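You operate a simulated robot arm through the tools that you are given. There is no shell and no other tool. Be economical: measure what you need, move in short steps, check, and stop when the job is done.

Carry out the task below with a simulated robot arm. There is one attempt and no reset: what you move stays moved.

TASK
Fetch the polish pad and set it on the yellow book. Then fetch the cream toggle from the top of the sideboard and set it on top of the flower pad there.
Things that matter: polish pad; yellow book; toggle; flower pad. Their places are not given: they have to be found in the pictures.

It is judged by the outcome, as a careful person would: the job done as asked, and still so three seconds after it is handed in. It fails if anything else is knocked over, pushed out of place, dropped, spilled or broken.

THE ROBOT
A 6-joint arm with a two-finger parallel gripper, fixed in place. Base frame: the origin is at the foot of the arm, x ahead of it, y to its left, z up; the work surface is at about z = 0.8. Lengths are in m, angles in rad, forces in N, time in s.
With the tool pointing down near the work surface it reaches from about 0.24 to 0.64 m from the base axis. Its first joint turns from -1.152 to 1.152 rad. Payload 2.7 kg.
Tool frame: the origin (TCP) lies between the finger pads and is the grasp point; the fingertips stand 0.023 m ahead of it; z points along the fingers, y is the line along which they close. The gripper opens to 0.094 m. The fingers are 0.038 m wide and 0.01 m thick; the gripper's body (0.054 by 0.096 m) begins 0.039 m behind the TCP.
Orientation is told as [roll, pitch, yaw] about the base's x, y, z axes, in that order, counted from this pose: with the fingers straight down and closing along the base's y, the tool's x points along the base's -x, its y along +y and its z along -z.

THE INTERFACE
- The arm moves only by the tool step_arm. Its argument "deltas" is a list of rows, each an object (a shift or turn left out is 0, a gripper value left out holds the last) with "delta_pos": the shift along the base's x, y, z in cm, a list of three; "turn": the turn, a rotation vector about the base's x, y, z in rad, a list of three. In form: [{"delta_pos": [dx, dy, dz], "turn": [rx, ry, rz]}, ...]. A call has 1 to 12 rows; each row is the pose to reach, as a shift and turn from the pose commanded when the call began. "grip" is the opening in per cent of the stroke, from 0 (shut) to 100 (fully open), set as the call begins (left out, the last holds). A row lasts 0.2 s, in which the tool goes at most 0.05 m and 0.15 rad; a call with a longer step from one row to the next is refused whole, and so is a gripper value outside its range. A pose out of reach is approached as far as the arm can. The call stops where the force on the tool passes 40 N (or 10 N more than at its start, if that is more) or the arm is blocked; 0.2 s more then pass. The fingers move at their own pace (about 0.045 m/s each) and stop on an object; they squeeze with about 26 N. The grip force told is the motor's: it shows also when the fingers shut on nothing. Time passes only in rows, and 0.2 s behind the last, so rows that repeat a pose let the fingers close. It gives the time, the measured TCP pose, the force on the tool (base axes), the opening and the grip force at its end, in the units of the frame above (readings bear some noise).
- Cameras (640 x 400 px; columns grow to the right, rows downward): "scene" is fixed at [0.0859, -0.4588, 1.3867]; the picture's right is [0.55, -0.84, 0.00], its down [-0.62, -0.40, -0.68] and it looks along [0.57, 0.37, -0.74] (base axes); focal length 345 px, centre (320, 200). "wrist" rides on the gripper at [-0.039, 0, -0.044] in the tool frame; the picture's right is [0.00, -1.00, 0.00], its down [0.97, 0.00, -0.24] and it looks along [0.24, 0.00, 0.97] (tool axes); focal length 218 px, centre (320, 200).
- get_image(camera): a new picture of that camera. No time passes.
- locate(camera, pixels): for up to 12 pixels [column, row] of the newest picture of that camera ("zoom" is the newest enlarged one), the place [x, y, z] in the base frame of the surface seen there, good to about 0.002 m. No time passes.
- zoom(camera, box): a new picture of the part [left, top, right, bottom] of that camera's present view, enlarged. No time passes.
- finish_job(): hands the job in; it is judged then, once.

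Work in short steps. Measure before you move; look again where a grasp or a placing could have gone wrong, and mend it. You have 80 turns and 38 pictures in all, those below and enlarged ones among them. Open the gripper and draw the arm clear of the work before you hand the job in, unless the task says otherwise; then end with one line.

The tools are called after ">>>" as name(argument=value, ...) on one line, values as JSON. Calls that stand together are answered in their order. step_arm: Moves the arm, as the interface text tells. Its arguments: {"type":"object","properties":{"deltas":{"type":"array"},"grip":{"type":"number"}},"required":["deltas"]} The other tools are called the same way: get_image (camera) takes a picture; locate (camera, pixels) gives the place of the surface under pixels of a picture; zoom (camera, box) takes an enlarged picture of a part of a camera's view; finish_job () hands the job in.

At the start:

```text
time_s: 0.0
ee_pos: [0.321, 0.0607, 1.0121]
ee_rot: [0.002, 0.0, 0.001]
force: [-0.5, -0.2, -0.5]
width: 0.094
finger_force: 0.0
```

scene: 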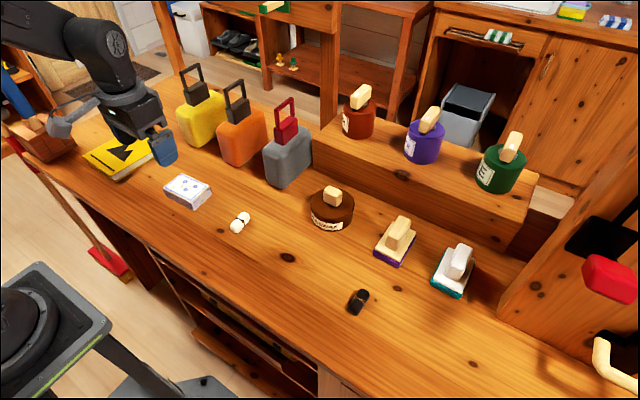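
wrist: 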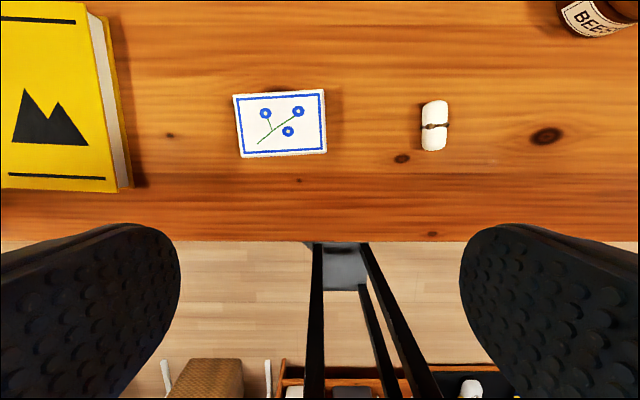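

I'll enlarge the right-hand part, with the two padded blocks near (397,240) and (455,268), and the left part with the book, flower pad and toggle.

>>> zoom(camera="scene", box=[300, 170, 500, 320])

>>> zoom(camera="scene", box=[80, 110, 280, 250])

>>> locate(camera="scene", pixels=[[400, 225], [395, 240], [390, 255], [375, 253], [402, 266], [416, 240], [458, 257], [433, 282], [461, 296], [240, 222], [187, 190], [115, 155]])

```text
2.67 times, centred on (400, 245) of scene
```

zoom: 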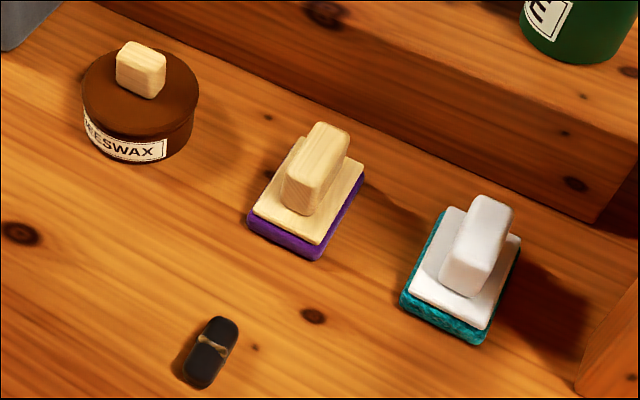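

```text
2.86 times, centred on (180, 180) of scene
```

zoom: 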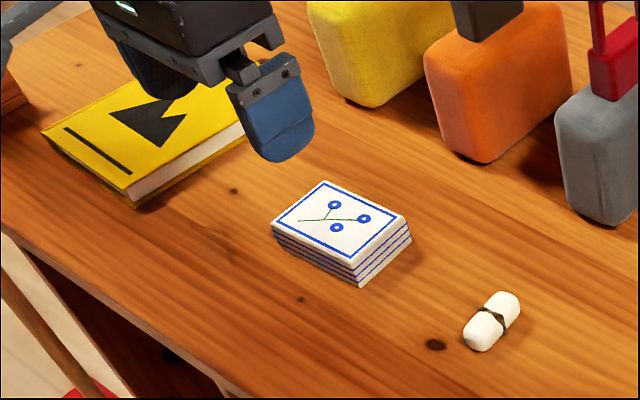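

```text
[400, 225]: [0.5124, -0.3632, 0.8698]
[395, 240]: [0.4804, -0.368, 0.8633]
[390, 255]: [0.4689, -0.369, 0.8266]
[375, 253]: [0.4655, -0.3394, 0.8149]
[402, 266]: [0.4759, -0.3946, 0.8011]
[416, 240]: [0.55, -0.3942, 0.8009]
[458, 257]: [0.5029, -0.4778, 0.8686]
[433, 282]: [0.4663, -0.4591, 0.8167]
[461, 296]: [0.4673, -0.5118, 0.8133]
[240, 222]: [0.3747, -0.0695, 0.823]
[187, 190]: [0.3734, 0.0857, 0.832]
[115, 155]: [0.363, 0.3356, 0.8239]
```

The wooden-handled block with purple felt at (397,240) is the polish pad; the teal one is a scourer. I'll go sideways first, clear of the cans, then look from above with the wrist camera.

>>> step_arm(deltas=[{"delta_pos": [0, -4, 0]}, {"delta_pos": [0, -8.5, 0]}, {"delta_pos": [0, -13, 0]}, {"delta_pos": [0, -17.5, 0]}, {"delta_pos": [0, -22, 0]}, {"delta_pos": [0, -26.5, 0]}, {"delta_pos": [0, -31, 0]}, {"delta_pos": [0, -35.5, 0]}, {"delta_pos": [0, -40, 0]}, {"delta_pos": [3, -42.8, 0]}, {"delta_pos": [7, -42.8, 0]}, {"delta_pos": [11, -42.8, 0]}], grip=100)

>>> get_image(camera="wrist")

>>> get_image(camera="scene")

```text
time_s: 2.6
ee_pos: [0.4312, -0.3664, 1.0116]
ee_rot: [0.001, 0.0, 0.0]
force: [-0.1, 0.2, -0.2]
width: 0.094
finger_force: 0.1
```

```text
33 pictures are left
```

wrist: 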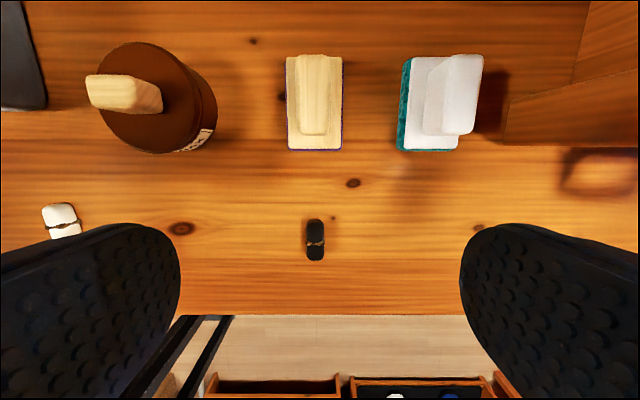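

```text
32 pictures are left
```

scene: 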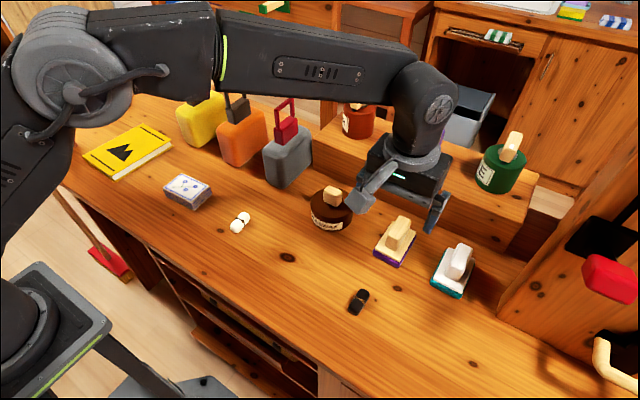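

The pad is at (315,103) in the wrist picture, its grip along x. I'll measure the grip, the pad's edges, and the destinations.

>>> locate(camera="wrist", pixels=[[303, 95], [326, 95], [314, 60], [314, 132], [290, 60], [290, 145], [340, 60], [340, 145], [314, 95], [425, 110], [165, 95], [205, 120]])

>>> locate(camera="scene", pixels=[[130, 124], [170, 144], [118, 180], [85, 156], [125, 152], [184, 176], [210, 188], [193, 205], [165, 192], [187, 190], [115, 181], [204, 96]])

>>> zoom(camera="scene", box=[60, 80, 260, 240])

```text
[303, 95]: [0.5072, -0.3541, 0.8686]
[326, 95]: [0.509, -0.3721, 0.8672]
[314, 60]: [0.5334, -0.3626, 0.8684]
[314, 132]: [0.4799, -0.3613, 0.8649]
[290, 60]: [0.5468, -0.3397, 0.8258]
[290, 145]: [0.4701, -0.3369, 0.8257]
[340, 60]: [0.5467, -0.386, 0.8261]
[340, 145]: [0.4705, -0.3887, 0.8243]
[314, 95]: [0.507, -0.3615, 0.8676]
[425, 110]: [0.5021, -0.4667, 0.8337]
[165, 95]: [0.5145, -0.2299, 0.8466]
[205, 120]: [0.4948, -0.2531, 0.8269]
```

```text
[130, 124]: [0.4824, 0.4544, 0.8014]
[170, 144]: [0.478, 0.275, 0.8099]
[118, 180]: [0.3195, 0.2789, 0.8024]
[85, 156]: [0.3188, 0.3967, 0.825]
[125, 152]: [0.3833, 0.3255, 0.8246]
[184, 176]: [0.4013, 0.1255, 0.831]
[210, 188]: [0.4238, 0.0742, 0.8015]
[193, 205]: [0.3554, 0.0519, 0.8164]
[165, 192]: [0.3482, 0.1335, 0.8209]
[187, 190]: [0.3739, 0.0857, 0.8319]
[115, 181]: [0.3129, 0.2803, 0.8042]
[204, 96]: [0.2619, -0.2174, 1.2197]
```

```text
2.50 times, centred on (160, 160) of scene
```

zoom: 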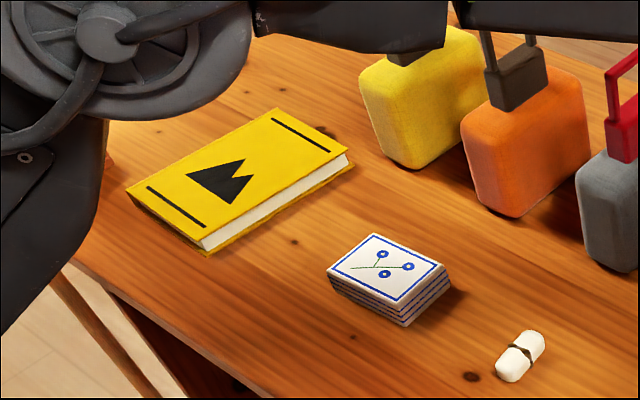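

Grip centre is (0.507, -0.363), about 2.5 cm wide, top at z 0.868; the felt plate's top is at 0.826. I'll go over it with the fingers part open, then down to TCP z 0.853.

>>> step_arm(deltas=[{"delta_pos": [4, 0.3, 0]}, {"delta_pos": [7.6, 0.3, 0]}, {"delta_pos": [7.6, 0.3, -4]}, {"delta_pos": [7.6, 0.3, -8]}, {"delta_pos": [7.6, 0.3, -11]}, {"delta_pos": [7.6, 0.3, -11]}], grip=65)

>>> get_image(camera="wrist")

```text
time_s: 4.0
ee_pos: [0.5054, -0.3645, 0.8999]
ee_rot: [0.003, 0.0, 0.0]
force: [0.6, -0.1, 0.6]
width: 0.0609
finger_force: 0.0
```

```text
30 pictures are left
```

wrist: 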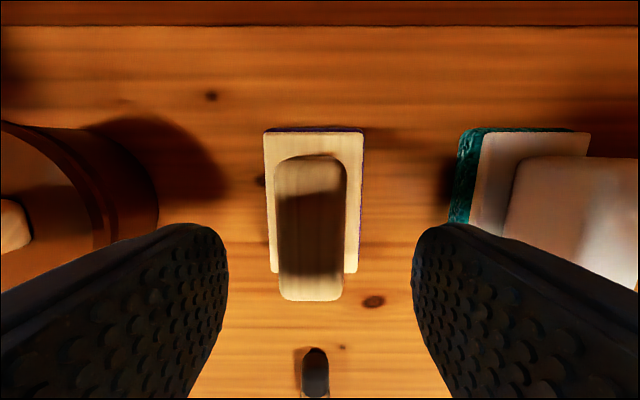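

The grip is centred between the fingers with room both sides. Going down 4.6 cm, then closing.

>>> step_arm(deltas=[{"delta_pos": [0.1, 0.2, -2.5]}, {"delta_pos": [0.1, 0.2, -4.6]}, {"delta_pos": [0.1, 0.2, -4.6]}])

>>> step_arm(deltas=[{"delta_pos": [0, 0, 0]}, {"delta_pos": [0, 0, 0]}, {"delta_pos": [0, 0, 0]}, {"delta_pos": [0, 0, 0]}], grip=0)

```text
time_s: 4.8
ee_pos: [0.5075, -0.3617, 0.8549]
ee_rot: [0.001, 0.0, 0.001]
force: [-0.3, 0.3, 0.2]
width: 0.061
finger_force: 0.1
```

```text
time_s: 5.8
ee_pos: [0.5067, -0.3628, 0.8554]
ee_rot: [0.002, 0.0, 0.001]
force: [-0.5, -0.4, 0.6]
width: 0.0277
finger_force: 25.9
```

Gripped at 2.8 cm width. Lifting straight up, then back and across.

>>> step_arm(deltas=[{"delta_pos": [0, 0, 2]}, {"delta_pos": [0, 0, 5]}, {"delta_pos": [0, 0, 9]}, {"delta_pos": [0, 0, 13]}, {"delta_pos": [-4, 0, 14]}, {"delta_pos": [-8, 0, 14]}, {"delta_pos": [-12, 0, 14]}, {"delta_pos": [-16.5, 0, 14]}, {"delta_pos": [-16.5, 4.5, 14]}, {"delta_pos": [-16.5, 9, 14]}, {"delta_pos": [-16.5, 13.5, 14]}, {"delta_pos": [-16.5, 18, 14]}])

>>> step_arm(deltas=[{"delta_pos": [0, 4.5, 0]}, {"delta_pos": [0, 9, 0]}, {"delta_pos": [0, 13.5, 0]}, {"delta_pos": [0, 18, 0]}, {"delta_pos": [0, 22.5, 0]}, {"delta_pos": [0, 27, 0]}, {"delta_pos": [0, 31.5, 0]}, {"delta_pos": [0, 36, 0]}, {"delta_pos": [0, 40.5, 0]}, {"delta_pos": [0, 45, 0]}, {"delta_pos": [0, 45, 0]}])

>>> get_image(camera="wrist")

>>> get_image(camera="scene")

```text
time_s: 8.4
ee_pos: [0.3433, -0.1841, 0.999]
ee_rot: [0.002, -0.001, 0.001]
force: [-0.2, -0.1, 0.3]
width: 0.0
finger_force: 26.3
```

```text
time_s: 10.8
ee_pos: [0.3451, 0.2684, 0.997]
ee_rot: [0.002, -0.001, -0.001]
force: [-0.1, 1.0, 0.0]
width: 0.0
finger_force: 26.1
```

```text
29 pictures are left
```

wrist: 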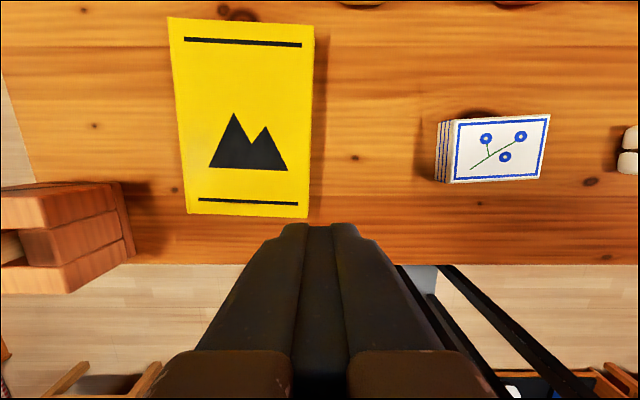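

```text
28 pictures are left
```

scene: 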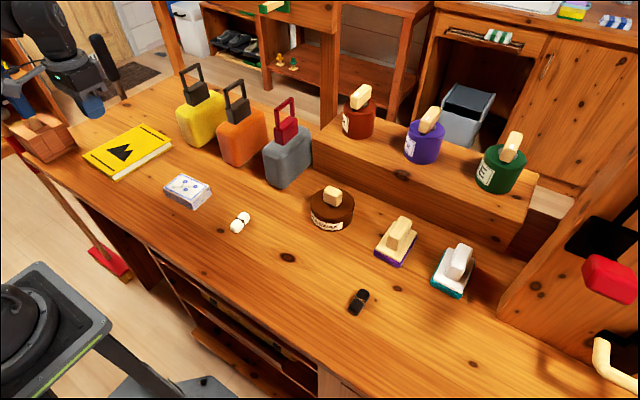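

The fingers are shut empty: the pad slipped out during the lift and still stands at (397,240). I'll look closely at it before retrying.

>>> zoom(camera="scene", box=[360, 205, 430, 275])

>>> locate(camera="zoom", pixels=[[200, 100], [200, 140], [200, 180], [200, 220], [240, 100], [240, 140], [240, 180], [160, 150], [260, 130], [290, 150], [220, 90], [180, 240]])

```text
5.71 times, centred on (395, 240) of scene
```

zoom: 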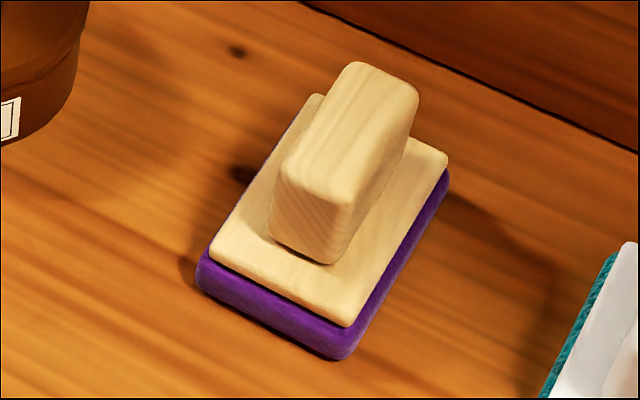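

```text
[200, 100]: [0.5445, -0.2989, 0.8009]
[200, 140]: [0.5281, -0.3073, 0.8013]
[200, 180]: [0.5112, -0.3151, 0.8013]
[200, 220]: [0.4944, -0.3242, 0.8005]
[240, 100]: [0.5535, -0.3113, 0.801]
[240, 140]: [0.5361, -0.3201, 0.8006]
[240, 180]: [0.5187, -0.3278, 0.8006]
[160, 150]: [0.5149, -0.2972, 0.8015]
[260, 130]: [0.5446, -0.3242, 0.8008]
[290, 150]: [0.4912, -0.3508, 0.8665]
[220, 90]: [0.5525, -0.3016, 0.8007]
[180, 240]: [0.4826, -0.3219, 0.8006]
```

The pad is undisturbed and its grip is straight-sided, so I'll regrasp a little deeper and lift gently, checking the width. Going back along the same path.

>>> step_arm(deltas=[{"delta_pos": [0, -4.5, 0]}, {"delta_pos": [0, -9, 0]}, {"delta_pos": [0, -13.5, 0]}, {"delta_pos": [0, -18, 0]}, {"delta_pos": [0, -22.5, 0]}, {"delta_pos": [0, -27, 0]}, {"delta_pos": [0, -31.5, 0]}, {"delta_pos": [0, -36, 0]}, {"delta_pos": [0, -40.5, 0]}, {"delta_pos": [0, -45, 0]}, {"delta_pos": [0, -49.5, 0]}, {"delta_pos": [0, -54, 0]}], grip=65)

>>> step_arm(deltas=[{"delta_pos": [2, -4.5, 0]}, {"delta_pos": [4, -9, 0]}, {"delta_pos": [8, -9, 0]}, {"delta_pos": [8, -9, 0]}])

>>> get_image(camera="wrist")

```text
time_s: 13.4
ee_pos: [0.3409, -0.2715, 0.9951]
ee_rot: [0.004, 0.001, 0.002]
force: [-0.4, 0.1, -0.1]
width: 0.0609
finger_force: 0.1
```

```text
time_s: 14.4
ee_pos: [0.4237, -0.3635, 0.9968]
ee_rot: [0.004, 0.0, 0.001]
force: [0.3, 0.4, 0.0]
width: 0.0611
finger_force: 0.0
```

```text
26 pictures are left
```

wrist: 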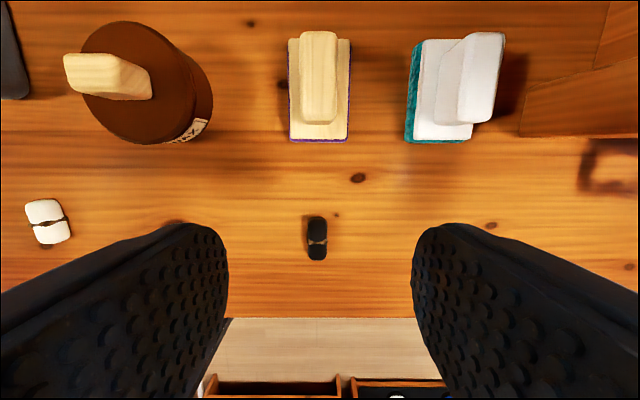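

>>> locate(camera="wrist", pixels=[[304, 80], [333, 80], [318, 40], [318, 115], [345, 80], [345, 130], [293, 130], [293, 60], [412, 120], [440, 130], [480, 80], [320, 141]])

```text
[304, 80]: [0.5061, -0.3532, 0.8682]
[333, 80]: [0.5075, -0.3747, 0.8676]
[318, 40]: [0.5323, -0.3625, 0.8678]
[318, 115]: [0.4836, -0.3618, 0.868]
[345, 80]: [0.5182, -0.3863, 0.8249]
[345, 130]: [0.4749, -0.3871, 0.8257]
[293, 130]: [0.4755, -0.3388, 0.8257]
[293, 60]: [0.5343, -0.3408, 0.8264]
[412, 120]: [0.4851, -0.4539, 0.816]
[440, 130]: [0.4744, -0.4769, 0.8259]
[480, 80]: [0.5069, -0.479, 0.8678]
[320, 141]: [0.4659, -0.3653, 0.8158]
```

The pad hasn't moved: centre (0.508, -0.363). Going down to TCP z ≈ 0.851 and closing.

>>> step_arm(deltas=[{"delta_pos": [4, 0, 0]}, {"delta_pos": [8.4, 0, 0]}, {"delta_pos": [8.4, 0, -4.5]}, {"delta_pos": [8.4, 0, -9]}, {"delta_pos": [8.4, 0, -12]}, {"delta_pos": [8.4, 0, -14.4]}, {"delta_pos": [8.4, 0, -14.4]}])

>>> step_arm(deltas=[{"delta_pos": [0, 0, 0]}, {"delta_pos": [0, 0, 0]}, {"delta_pos": [0, 0, 0]}, {"delta_pos": [0, 0, 0]}, {"delta_pos": [0, 0, 0]}, {"delta_pos": [0, 0, 0]}], grip=0)

>>> step_arm(deltas=[{"delta_pos": [0, 0, 0.2]}, {"delta_pos": [0, 0, 0.5]}, {"delta_pos": [0, 0, 0.8]}, {"delta_pos": [0, 0, 1.1]}, {"delta_pos": [0, 0, 1.4]}])

>>> get_image(camera="scene")

```text
time_s: 16.0
ee_pos: [0.506, -0.3631, 0.8515]
ee_rot: [0.002, 0.0, -0.001]
force: [-1.2, 0.1, 0.2]
width: 0.061
finger_force: 0.0
```

```text
time_s: 17.4
ee_pos: [0.5075, -0.3626, 0.8518]
ee_rot: [0.001, 0.001, 0.001]
force: [0.4, -0.1, 1.0]
width: 0.0276
finger_force: 26.1
```

```text
time_s: 18.6
ee_pos: [0.506, -0.3625, 0.8663]
ee_rot: [0.001, 0.0, 0.0]
force: [0.5, -0.6, -0.2]
width: 0.0279
finger_force: 25.8
```

```text
25 pictures are left
```

scene: 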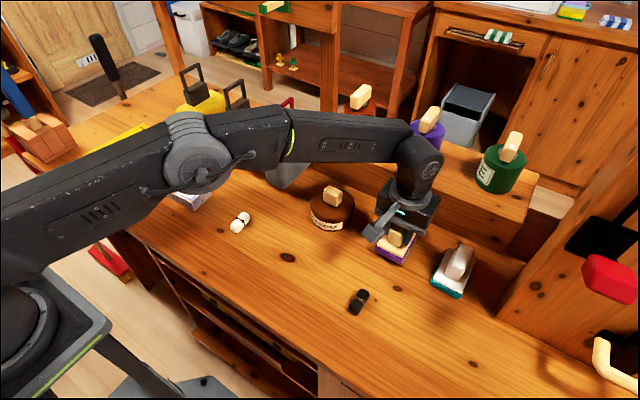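

Width holds at 2.8 cm, but the force shows hardly any weight, so I'll check whether the pad really left the surface.

>>> zoom(camera="scene", box=[350, 190, 450, 275])

>>> locate(camera="scene", pixels=[[385, 251], [390, 256], [397, 240], [410, 246]])

```text
4.71 times, centred on (400, 232) of scene
```

zoom: 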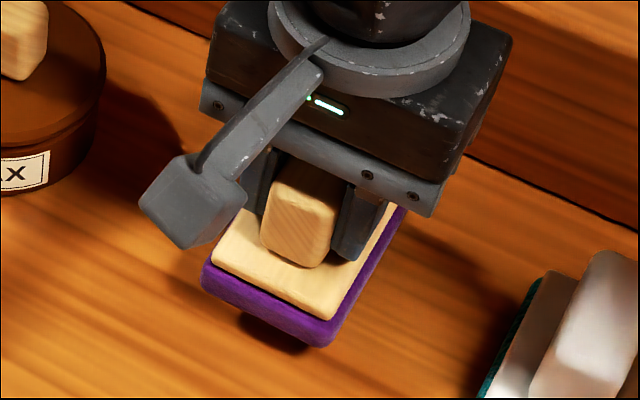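

```text
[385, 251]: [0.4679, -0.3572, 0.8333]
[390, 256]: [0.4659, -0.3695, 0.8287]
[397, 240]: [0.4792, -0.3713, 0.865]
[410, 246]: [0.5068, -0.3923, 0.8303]
```

It's lifted; there's a shadow gap under the felt. Continuing gently upward, and checking it still holds.

>>> step_arm(deltas=[{"delta_pos": [0, 0, 0.4]}, {"delta_pos": [0, 0, 1]}, {"delta_pos": [0, 0, 1.7]}, {"delta_pos": [0, 0, 2.4]}, {"delta_pos": [0, 0, 3.1]}, {"delta_pos": [0, 0, 3.8]}, {"delta_pos": [0, 0, 4.5]}, {"delta_pos": [0, 0, 5.2]}, {"delta_pos": [0, 0, 5.9]}, {"delta_pos": [0, 0, 6.4]}, {"delta_pos": [0, 0, 6.8]}, {"delta_pos": [0, 0, 7]}])

>>> zoom(camera="scene", box=[330, 150, 470, 275])

```text
time_s: 21.2
ee_pos: [0.5049, -0.3631, 0.9351]
ee_rot: [0.003, -0.001, 0.0]
force: [0.0, -0.4, -0.3]
width: 0.0273
finger_force: 26.4
```

```text
3.20 times, centred on (400, 212) of scene
```

zoom: 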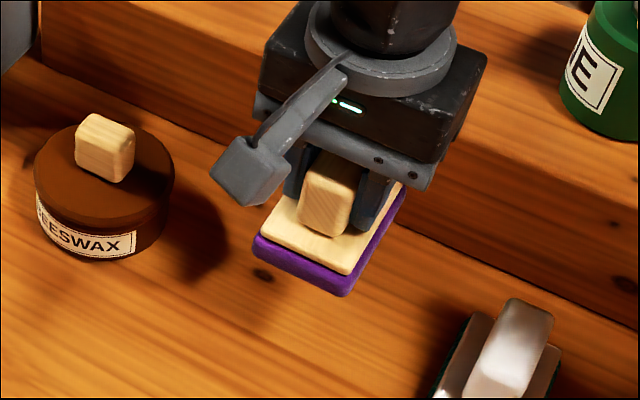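

Held, no slip. Moving back toward x 0.35, slowly.

>>> step_arm(deltas=[{"delta_pos": [-0.5, 0, 0.2]}, {"delta_pos": [-1.5, 0, 0.5]}, {"delta_pos": [-3, 0, 1]}, {"delta_pos": [-4.5, 0, 1]}, {"delta_pos": [-6, 0, 1]}, {"delta_pos": [-7.5, 0, 1]}, {"delta_pos": [-9, 0, 1]}, {"delta_pos": [-10.5, 0, 1]}, {"delta_pos": [-12, 0, 1]}, {"delta_pos": [-13.5, 0.5, 1]}, {"delta_pos": [-14.5, 1.5, 1]}, {"delta_pos": [-15, 2.5, 1]}])

>>> step_arm(deltas=[{"delta_pos": [0, 1, 0]}, {"delta_pos": [0, 2.5, 0]}, {"delta_pos": [0, 4.5, 0]}, {"delta_pos": [0, 6.5, 0]}, {"delta_pos": [0, 8.5, 0]}, {"delta_pos": [0, 10.5, 0]}, {"delta_pos": [0, 12.5, 0]}, {"delta_pos": [0, 14.5, 0]}, {"delta_pos": [0, 16.5, 0]}, {"delta_pos": [0, 18.5, 0]}, {"delta_pos": [0, 20, 0]}, {"delta_pos": [0, 21, 0]}])

```text
time_s: 23.8
ee_pos: [0.3565, -0.3367, 0.9453]
ee_rot: [0.001, 0.0, -0.002]
force: [0.4, 0.0, -0.9]
width: 0.0274
finger_force: 26.2
```

```text
time_s: 26.4
ee_pos: [0.3573, -0.1261, 0.9444]
ee_rot: [0.002, -0.001, -0.001]
force: [-0.2, 0.1, -0.8]
width: 0.0274
finger_force: 26.0
```

Still held at 2.74 cm. Continuing across toward y ≈ 0.335.

>>> step_arm(deltas=[{"delta_pos": [0, 1, 0]}, {"delta_pos": [0, 2.5, 0]}, {"delta_pos": [0, 4.5, 0]}, {"delta_pos": [0, 6.5, 0]}, {"delta_pos": [0, 8.5, 0]}, {"delta_pos": [0, 10.5, 0]}, {"delta_pos": [0, 12.5, 0]}, {"delta_pos": [0, 14.5, 0]}, {"delta_pos": [0, 16.5, 0]}, {"delta_pos": [0, 18.5, 0]}, {"delta_pos": [0, 20, 0]}, {"delta_pos": [0, 21, 0]}])

>>> step_arm(deltas=[{"delta_pos": [0, 1, 0]}, {"delta_pos": [0, 2.5, 0]}, {"delta_pos": [0, 4.5, 0]}, {"delta_pos": [0, 6.5, 0]}, {"delta_pos": [0, 8.5, 0]}, {"delta_pos": [0, 10.5, 0]}, {"delta_pos": [0, 12.5, 0]}, {"delta_pos": [0, 14.5, 0]}, {"delta_pos": [0.5, 16.5, 0]}, {"delta_pos": [1.5, 18.5, 0]}, {"delta_pos": [2, 20, 0]}, {"delta_pos": [2.5, 21, 0]}])

>>> get_image(camera="wrist")

>>> get_image(camera="scene")

```text
time_s: 29.0
ee_pos: [0.3564, 0.0836, 0.947]
ee_rot: [0.003, 0.001, -0.001]
force: [0.6, 0.1, -0.6]
width: 0.0276
finger_force: 25.9
```

```text
time_s: 31.6
ee_pos: [0.3837, 0.2934, 0.9461]
ee_rot: [0.002, 0.001, 0.0]
force: [1.1, 0.3, -0.6]
width: 0.0276
finger_force: 25.8
```

```text
22 pictures are left
```

wrist: 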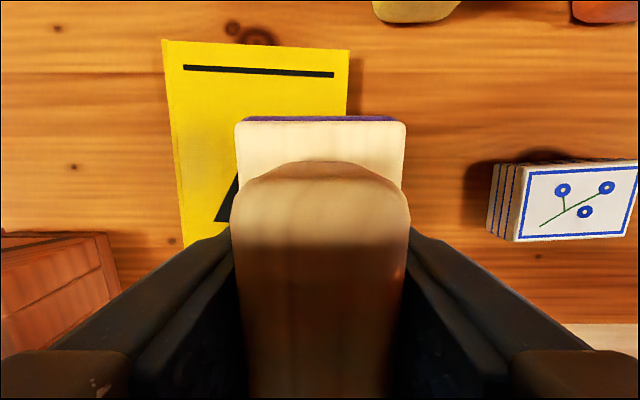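

```text
21 pictures are left
```

scene: 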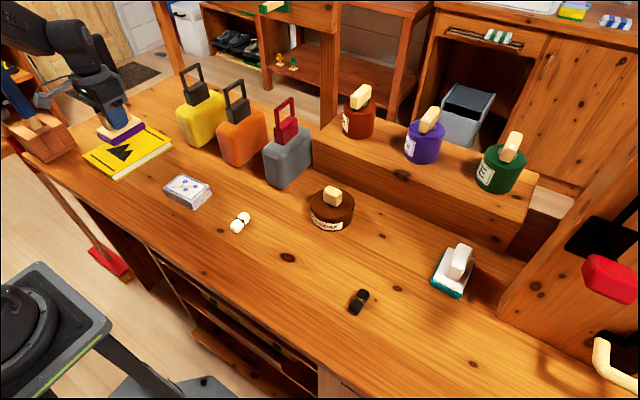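

The pad is still held. I'll measure the book's corners to centre it.

>>> locate(camera="wrist", pixels=[[165, 43], [346, 53], [185, 235], [344, 100]])

>>> locate(camera="scene", pixels=[[85, 156], [115, 177], [169, 141], [140, 126]])

```text
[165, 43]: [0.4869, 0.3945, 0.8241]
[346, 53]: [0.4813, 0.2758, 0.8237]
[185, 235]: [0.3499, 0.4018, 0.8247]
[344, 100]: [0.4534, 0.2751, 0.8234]
```

```text
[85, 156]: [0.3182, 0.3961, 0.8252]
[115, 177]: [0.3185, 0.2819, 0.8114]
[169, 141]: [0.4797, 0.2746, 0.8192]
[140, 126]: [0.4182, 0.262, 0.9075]
```

Book centre is (0.402, 0.337), top 0.824. Moving over it and lowering until the felt should just touch (TCP z ≈ 0.877).

>>> step_arm(deltas=[{"delta_pos": [0.5, 1, 0]}, {"delta_pos": [1, 2.2, 0]}, {"delta_pos": [1.6, 3.6, 0]}, {"delta_pos": [1.8, 4.3, 0]}, {"delta_pos": [1.8, 4.3, -1]}, {"delta_pos": [1.8, 4.3, -2.5]}, {"delta_pos": [1.8, 4.3, -4]}, {"delta_pos": [1.8, 4.3, -5.3]}, {"delta_pos": [1.8, 4.3, -6.2]}, {"delta_pos": [1.8, 4.3, -6.7]}, {"delta_pos": [1.8, 4.3, -6.9]}, {"delta_pos": [1.8, 4.3, -6.9]}])

>>> zoom(camera="scene", box=[60, 60, 200, 200])

```text
time_s: 34.2
ee_pos: [0.3995, 0.336, 0.8747]
ee_rot: [0.003, 0.0, 0.001]
force: [0.0, -0.4, -0.8]
width: 0.0276
finger_force: 26.3
```

```text
2.86 times, centred on (130, 130) of scene
```

zoom: 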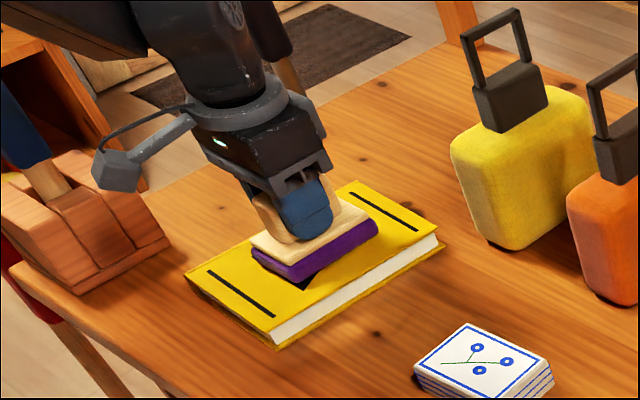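

It looks on or just above the book. I'll creep down 2 mm and watch the force.

>>> step_arm(deltas=[{"delta_pos": [0, 0, -0.1]}, {"delta_pos": [0, 0, -0.2]}, {"delta_pos": [0, 0, -0.2]}])

```text
time_s: 35.0
ee_pos: [0.4008, 0.3352, 0.875]
ee_rot: [0.003, -0.002, 0.0]
force: [-3.2, -1.3, 11.1]
width: 0.0275
finger_force: 25.9
```

Contact (11 N upward). Raising 1 mm to relax, then opening partway and lifting clear.

>>> step_arm(deltas=[{"delta_pos": [0, 0, 0.15]}, {"delta_pos": [0, 0, 0.15]}])

>>> step_arm(deltas=[{"delta_pos": [0, 0, 0]}, {"delta_pos": [0, 0, 0]}, {"delta_pos": [0, 0, 0]}, {"delta_pos": [0, 0, 0]}, {"delta_pos": [0, 0, 2]}, {"delta_pos": [0, 0, 4]}, {"delta_pos": [0, 0, 7]}, {"delta_pos": [0, 0, 10]}], grip=65)

>>> zoom(camera="scene", box=[60, 60, 260, 240])

```text
time_s: 35.6
ee_pos: [0.3997, 0.3359, 0.8755]
ee_rot: [0.002, -0.001, 0.0]
force: [-0.5, -0.1, -0.6]
width: 0.0277
finger_force: 25.8
```

```text
time_s: 37.4
ee_pos: [0.3977, 0.3361, 0.9769]
ee_rot: [0.006, 0.001, 0.0]
force: [0.0, -0.8, -0.3]
width: 0.0612
finger_force: 0.0
```

```text
2.22 times, centred on (160, 150) of scene
```

zoom: 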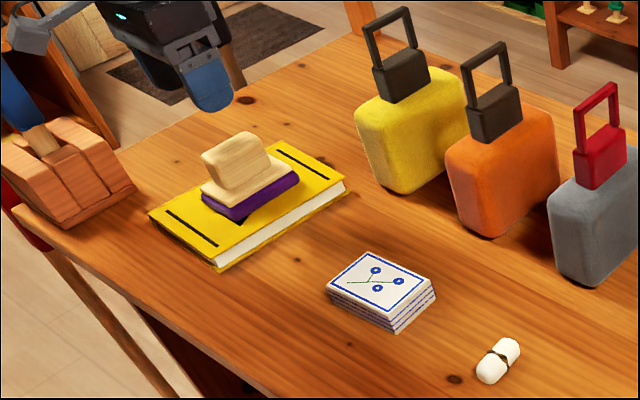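

The pad rests flat on the book. Now over to the toggle, to view it with the wrist camera from x ≈ 0.32.

>>> step_arm(deltas=[{"delta_pos": [-3, 0, 1]}, {"delta_pos": [-6, -2, 1]}, {"delta_pos": [-7, -6, 1]}, {"delta_pos": [-7, -10.5, 1]}, {"delta_pos": [-7, -15, 1]}, {"delta_pos": [-7, -19.5, 1]}, {"delta_pos": [-7, -24, 1]}, {"delta_pos": [-7, -28.5, 1]}, {"delta_pos": [-7, -33, 1]}, {"delta_pos": [-7, -37, 1]}, {"delta_pos": [-7, -40.5, 0]}, {"delta_pos": [-7, -40.5, 0]}])

>>> get_image(camera="wrist")

```text
time_s: 40.0
ee_pos: [0.3311, -0.068, 0.9755]
ee_rot: [0.002, -0.001, 0.003]
force: [-0.6, -0.4, -0.1]
width: 0.0611
finger_force: 0.0
```

```text
18 pictures are left
```

wrist: 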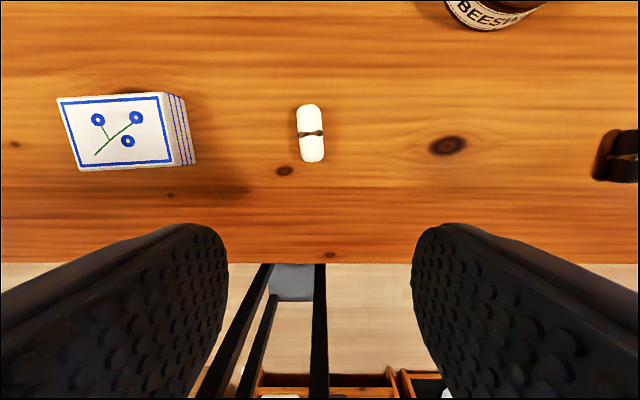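

>>> locate(camera="wrist", pixels=[[309, 108], [312, 157], [311, 133], [300, 133], [321, 133], [306, 115], [316, 150], [62, 102], [158, 97], [172, 160], [80, 168], [118, 132]])

```text
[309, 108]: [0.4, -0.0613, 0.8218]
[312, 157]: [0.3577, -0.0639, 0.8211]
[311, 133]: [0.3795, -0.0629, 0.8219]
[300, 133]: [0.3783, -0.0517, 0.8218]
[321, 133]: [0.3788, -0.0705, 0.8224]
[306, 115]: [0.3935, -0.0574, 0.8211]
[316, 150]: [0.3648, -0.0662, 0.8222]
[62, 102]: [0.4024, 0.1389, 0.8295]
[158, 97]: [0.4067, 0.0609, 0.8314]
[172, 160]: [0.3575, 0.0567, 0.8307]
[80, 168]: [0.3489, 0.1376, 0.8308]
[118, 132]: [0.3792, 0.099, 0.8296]
```

Toggle centre is (0.379, -0.062), along x, 2.2 cm wide and tall. Flower pad centre is (0.379, 0.098), top 0.8305. Going down to TCP z ≈ 0.827 in two stages.

>>> step_arm(deltas=[{"delta_pos": [4.8, 0.6, 0]}, {"delta_pos": [4.8, 0.6, -4]}, {"delta_pos": [4.8, 0.6, -8]}, {"delta_pos": [4.8, 0.6, -11]}, {"delta_pos": [4.8, 0.6, -13]}, {"delta_pos": [4.8, 0.6, -14.2]}, {"delta_pos": [4.8, 0.6, -14.7]}, {"delta_pos": [4.8, 0.6, -14.7]}])

>>> get_image(camera="wrist")

```text
time_s: 41.8
ee_pos: [0.3767, -0.0638, 0.8285]
ee_rot: [0.002, 0.0, 0.001]
force: [-0.4, -0.4, 0.6]
width: 0.0612
finger_force: 0.0
```

```text
17 pictures are left
```

wrist: 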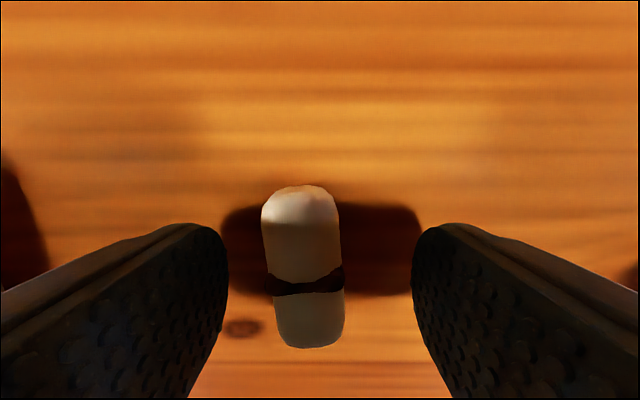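

The toggle sits about 3 mm to the left of centre; I'll shift slightly, close and lift gently.

>>> step_arm(deltas=[{"delta_pos": [0.2, 0.35, -0.15]}, {"delta_pos": [0.2, 0.35, -0.15]}])

>>> step_arm(deltas=[{"delta_pos": [0, 0, 0]}, {"delta_pos": [0, 0, 0]}, {"delta_pos": [0, 0, 0]}, {"delta_pos": [0, 0, 0]}, {"delta_pos": [0, 0, 0]}, {"delta_pos": [0, 0, 0]}], grip=0)

>>> step_arm(deltas=[{"delta_pos": [0, 0, 0.3]}, {"delta_pos": [0, 0, 0.8]}, {"delta_pos": [0, 0, 1.5]}, {"delta_pos": [0, 0, 2.3]}, {"delta_pos": [0, 0, 3.2]}, {"delta_pos": [0, 0, 4]}, {"delta_pos": [0, 0, 4.6]}, {"delta_pos": [0, 0, 5]}])

>>> get_image(camera="wrist")

```text
time_s: 42.4
ee_pos: [0.3807, -0.0602, 0.8281]
ee_rot: [0.001, 0.0, 0.0]
force: [-0.2, 0.5, -0.4]
width: 0.061
finger_force: 0.1
```

```text
time_s: 43.8
ee_pos: [0.3789, -0.0595, 0.8286]
ee_rot: [0.003, -0.001, 0.0]
force: [0.0, -0.6, -0.2]
width: 0.0205
finger_force: 26.3
```

```text
time_s: 45.6
ee_pos: [0.3792, -0.0606, 0.8767]
ee_rot: [0.003, 0.001, 0.003]
force: [-0.2, -0.6, -0.1]
width: 0.0204
finger_force: 25.8
```

```text
16 pictures are left
```

wrist: 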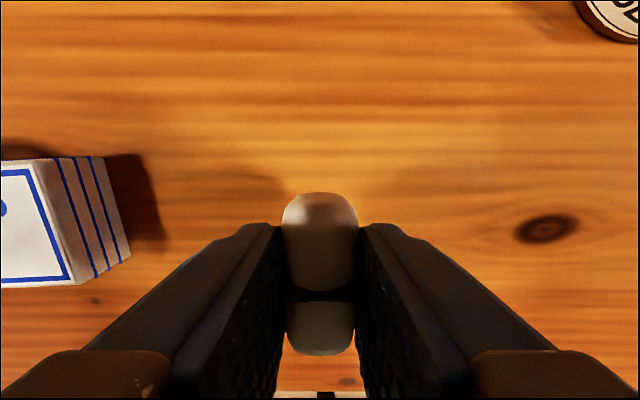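

Held at 2.0 cm. Moving over the flower pad (+16 cm y), with a small turn to line up with it.

>>> step_arm(deltas=[{"delta_pos": [0, 1, 1]}, {"delta_pos": [0, 3, 1.5]}, {"delta_pos": [0, 5.5, 1.5]}, {"delta_pos": [0, 8, 1.5], "turn": [0, 0, 0.03]}, {"delta_pos": [0, 10.5, 1.5], "turn": [0, 0, 0.06]}, {"delta_pos": [0, 13, 1.5], "turn": [0, 0, 0.08]}, {"delta_pos": [0, 15, 1.5], "turn": [0, 0, 0.08]}, {"delta_pos": [0, 15.9, 1.5], "turn": [0, 0, 0.08]}, {"delta_pos": [0, 15.9, 1.5], "turn": [0, 0, 0.08]}])

>>> get_image(camera="wrist")

>>> zoom(camera="scene", box=[110, 110, 270, 230])

```text
time_s: 47.6
ee_pos: [0.3794, 0.0999, 0.8921]
ee_rot: [0.002, 0.0, 0.08]
force: [0.5, 0.2, -0.1]
width: 0.0205
finger_force: 26.1
```

```text
15 pictures are left
```

wrist: 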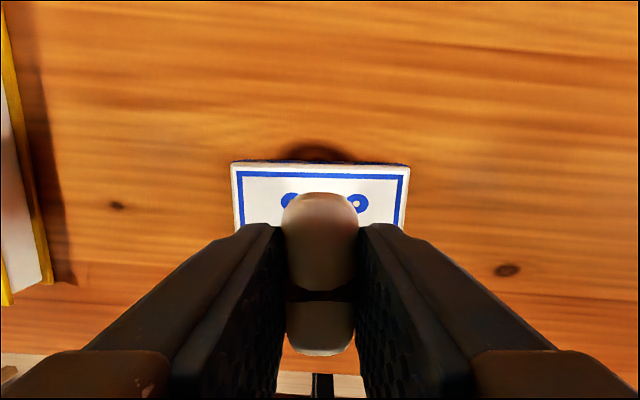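

```text
3.33 times, centred on (190, 170) of scene
```

zoom: 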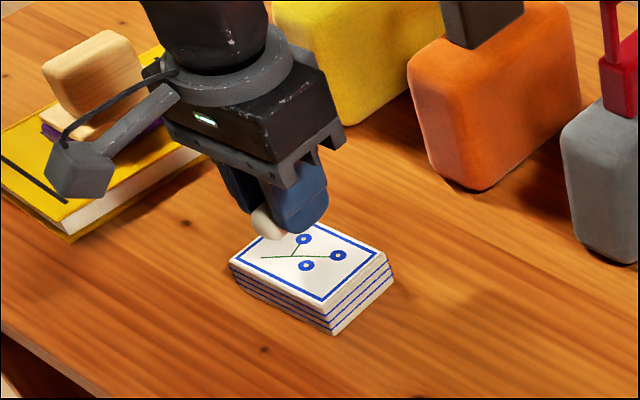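

Aligned and centred over the pad. Lowering gently to just above contact.

>>> step_arm(deltas=[{"delta_pos": [0, -0.1, -1]}, {"delta_pos": [0, -0.1, -2]}, {"delta_pos": [0, -0.1, -2.6]}, {"delta_pos": [0, -0.1, -3]}, {"delta_pos": [0, -0.1, -3.1]}, {"delta_pos": [0, -0.1, -3.1]}])

>>> step_arm(deltas=[{"delta_pos": [0, 0, -0.1]}, {"delta_pos": [0, 0, -0.1]}])

```text
time_s: 49.0
ee_pos: [0.3797, 0.0985, 0.8619]
ee_rot: [0.0, -0.002, 0.08]
force: [-0.4, 0.1, 0.3]
width: 0.0207
finger_force: 26.0
```

```text
time_s: 49.6
ee_pos: [0.3808, 0.0974, 0.8602]
ee_rot: [0.002, 0.001, 0.081]
force: [0.9, -0.3, -0.1]
width: 0.0207
finger_force: 26.0
```

No contact yet; creeping down 1 mm at a time.

>>> step_arm(deltas=[{"delta_pos": [0, 0, -0.1]}, {"delta_pos": [0, 0, -0.1]}])

>>> step_arm(deltas=[{"delta_pos": [0, 0, -0.06]}, {"delta_pos": [0, 0, -0.06]}])

```text
time_s: 50.2
ee_pos: [0.3796, 0.0986, 0.859]
ee_rot: [0.001, 0.0, 0.081]
force: [0.5, -0.4, -0.4]
width: 0.0204
finger_force: 25.9
```

```text
time_s: 50.8
ee_pos: [0.3799, 0.0989, 0.8589]
ee_rot: [0.001, -0.001, 0.082]
force: [0.6, 0.5, -0.5]
width: 0.0206
finger_force: 25.8
```

>>> step_arm(deltas=[{"delta_pos": [0, 0, -0.08]}, {"delta_pos": [0, 0, -0.08]}])

>>> zoom(camera="scene", box=[150, 140, 230, 220])

```text
time_s: 51.4
ee_pos: [0.3793, 0.0984, 0.8589]
ee_rot: [0.002, 0.001, 0.079]
force: [0.6, -0.2, 0.2]
width: 0.0205
finger_force: 26.3
```

```text
5.00 times, centred on (190, 180) of scene
```

zoom: 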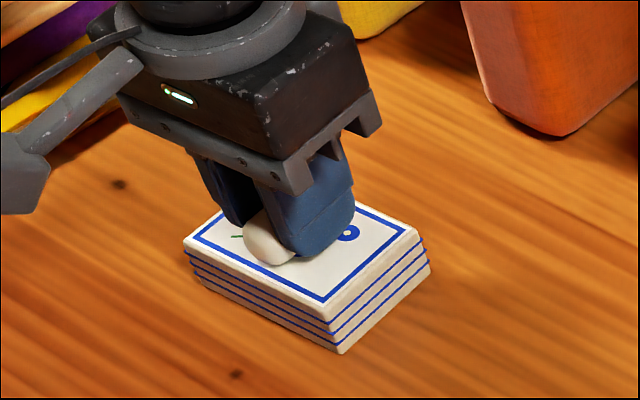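

It's at most about a millimetre off the pad. One more small creep, then release.

>>> step_arm(deltas=[{"delta_pos": [0, 0, -0.07]}, {"delta_pos": [0, 0, -0.07]}])

```text
time_s: 52.0
ee_pos: [0.3793, 0.0996, 0.8574]
ee_rot: [0.005, 0.0, 0.081]
force: [-1.3, -0.7, 5.0]
width: 0.0205
finger_force: 25.4
```

Contact (5 N). Opening part-way and rising.

>>> step_arm(deltas=[{"delta_pos": [0, 0, 0.05]}, {"delta_pos": [0, 0, 0.05]}, {"delta_pos": [0, 0, 0.05]}, {"delta_pos": [0, 0, 0.05]}, {"delta_pos": [0, 0, 1]}, {"delta_pos": [0, 0, 3]}, {"delta_pos": [0, 0, 6]}, {"delta_pos": [0, 0, 10]}, {"delta_pos": [-4, 0, 13]}, {"delta_pos": [-8, 0, 14]}, {"delta_pos": [-8, 0, 14]}], grip=55)

>>> get_image(camera="wrist")

>>> get_image(camera="scene")

```text
time_s: 54.4
ee_pos: [0.2979, 0.0988, 0.9969]
ee_rot: [0.002, 0.0, 0.081]
force: [-0.1, 0.2, 0.9]
width: 0.0516
finger_force: 0.0
```

```text
12 pictures are left
```

wrist: 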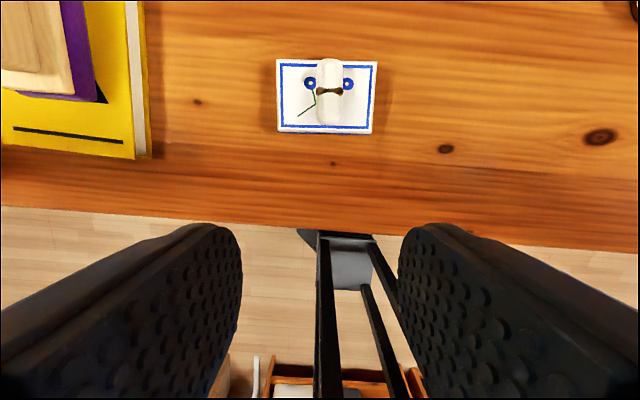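

```text
11 pictures are left
```

scene: 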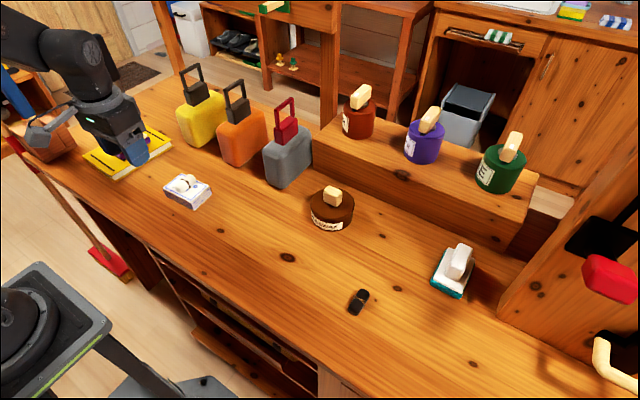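

The toggle rests on the flower pad, the polish pad is on the yellow book, nothing else has moved, and the arm is clear. Handing in.

>>> finish_job()

```text
The job is handed in.
```

The polish pad is on the yellow book and the cream toggle is on the flower pad; the first grasp on the polish pad slipped, but it stayed where it was and the second held.
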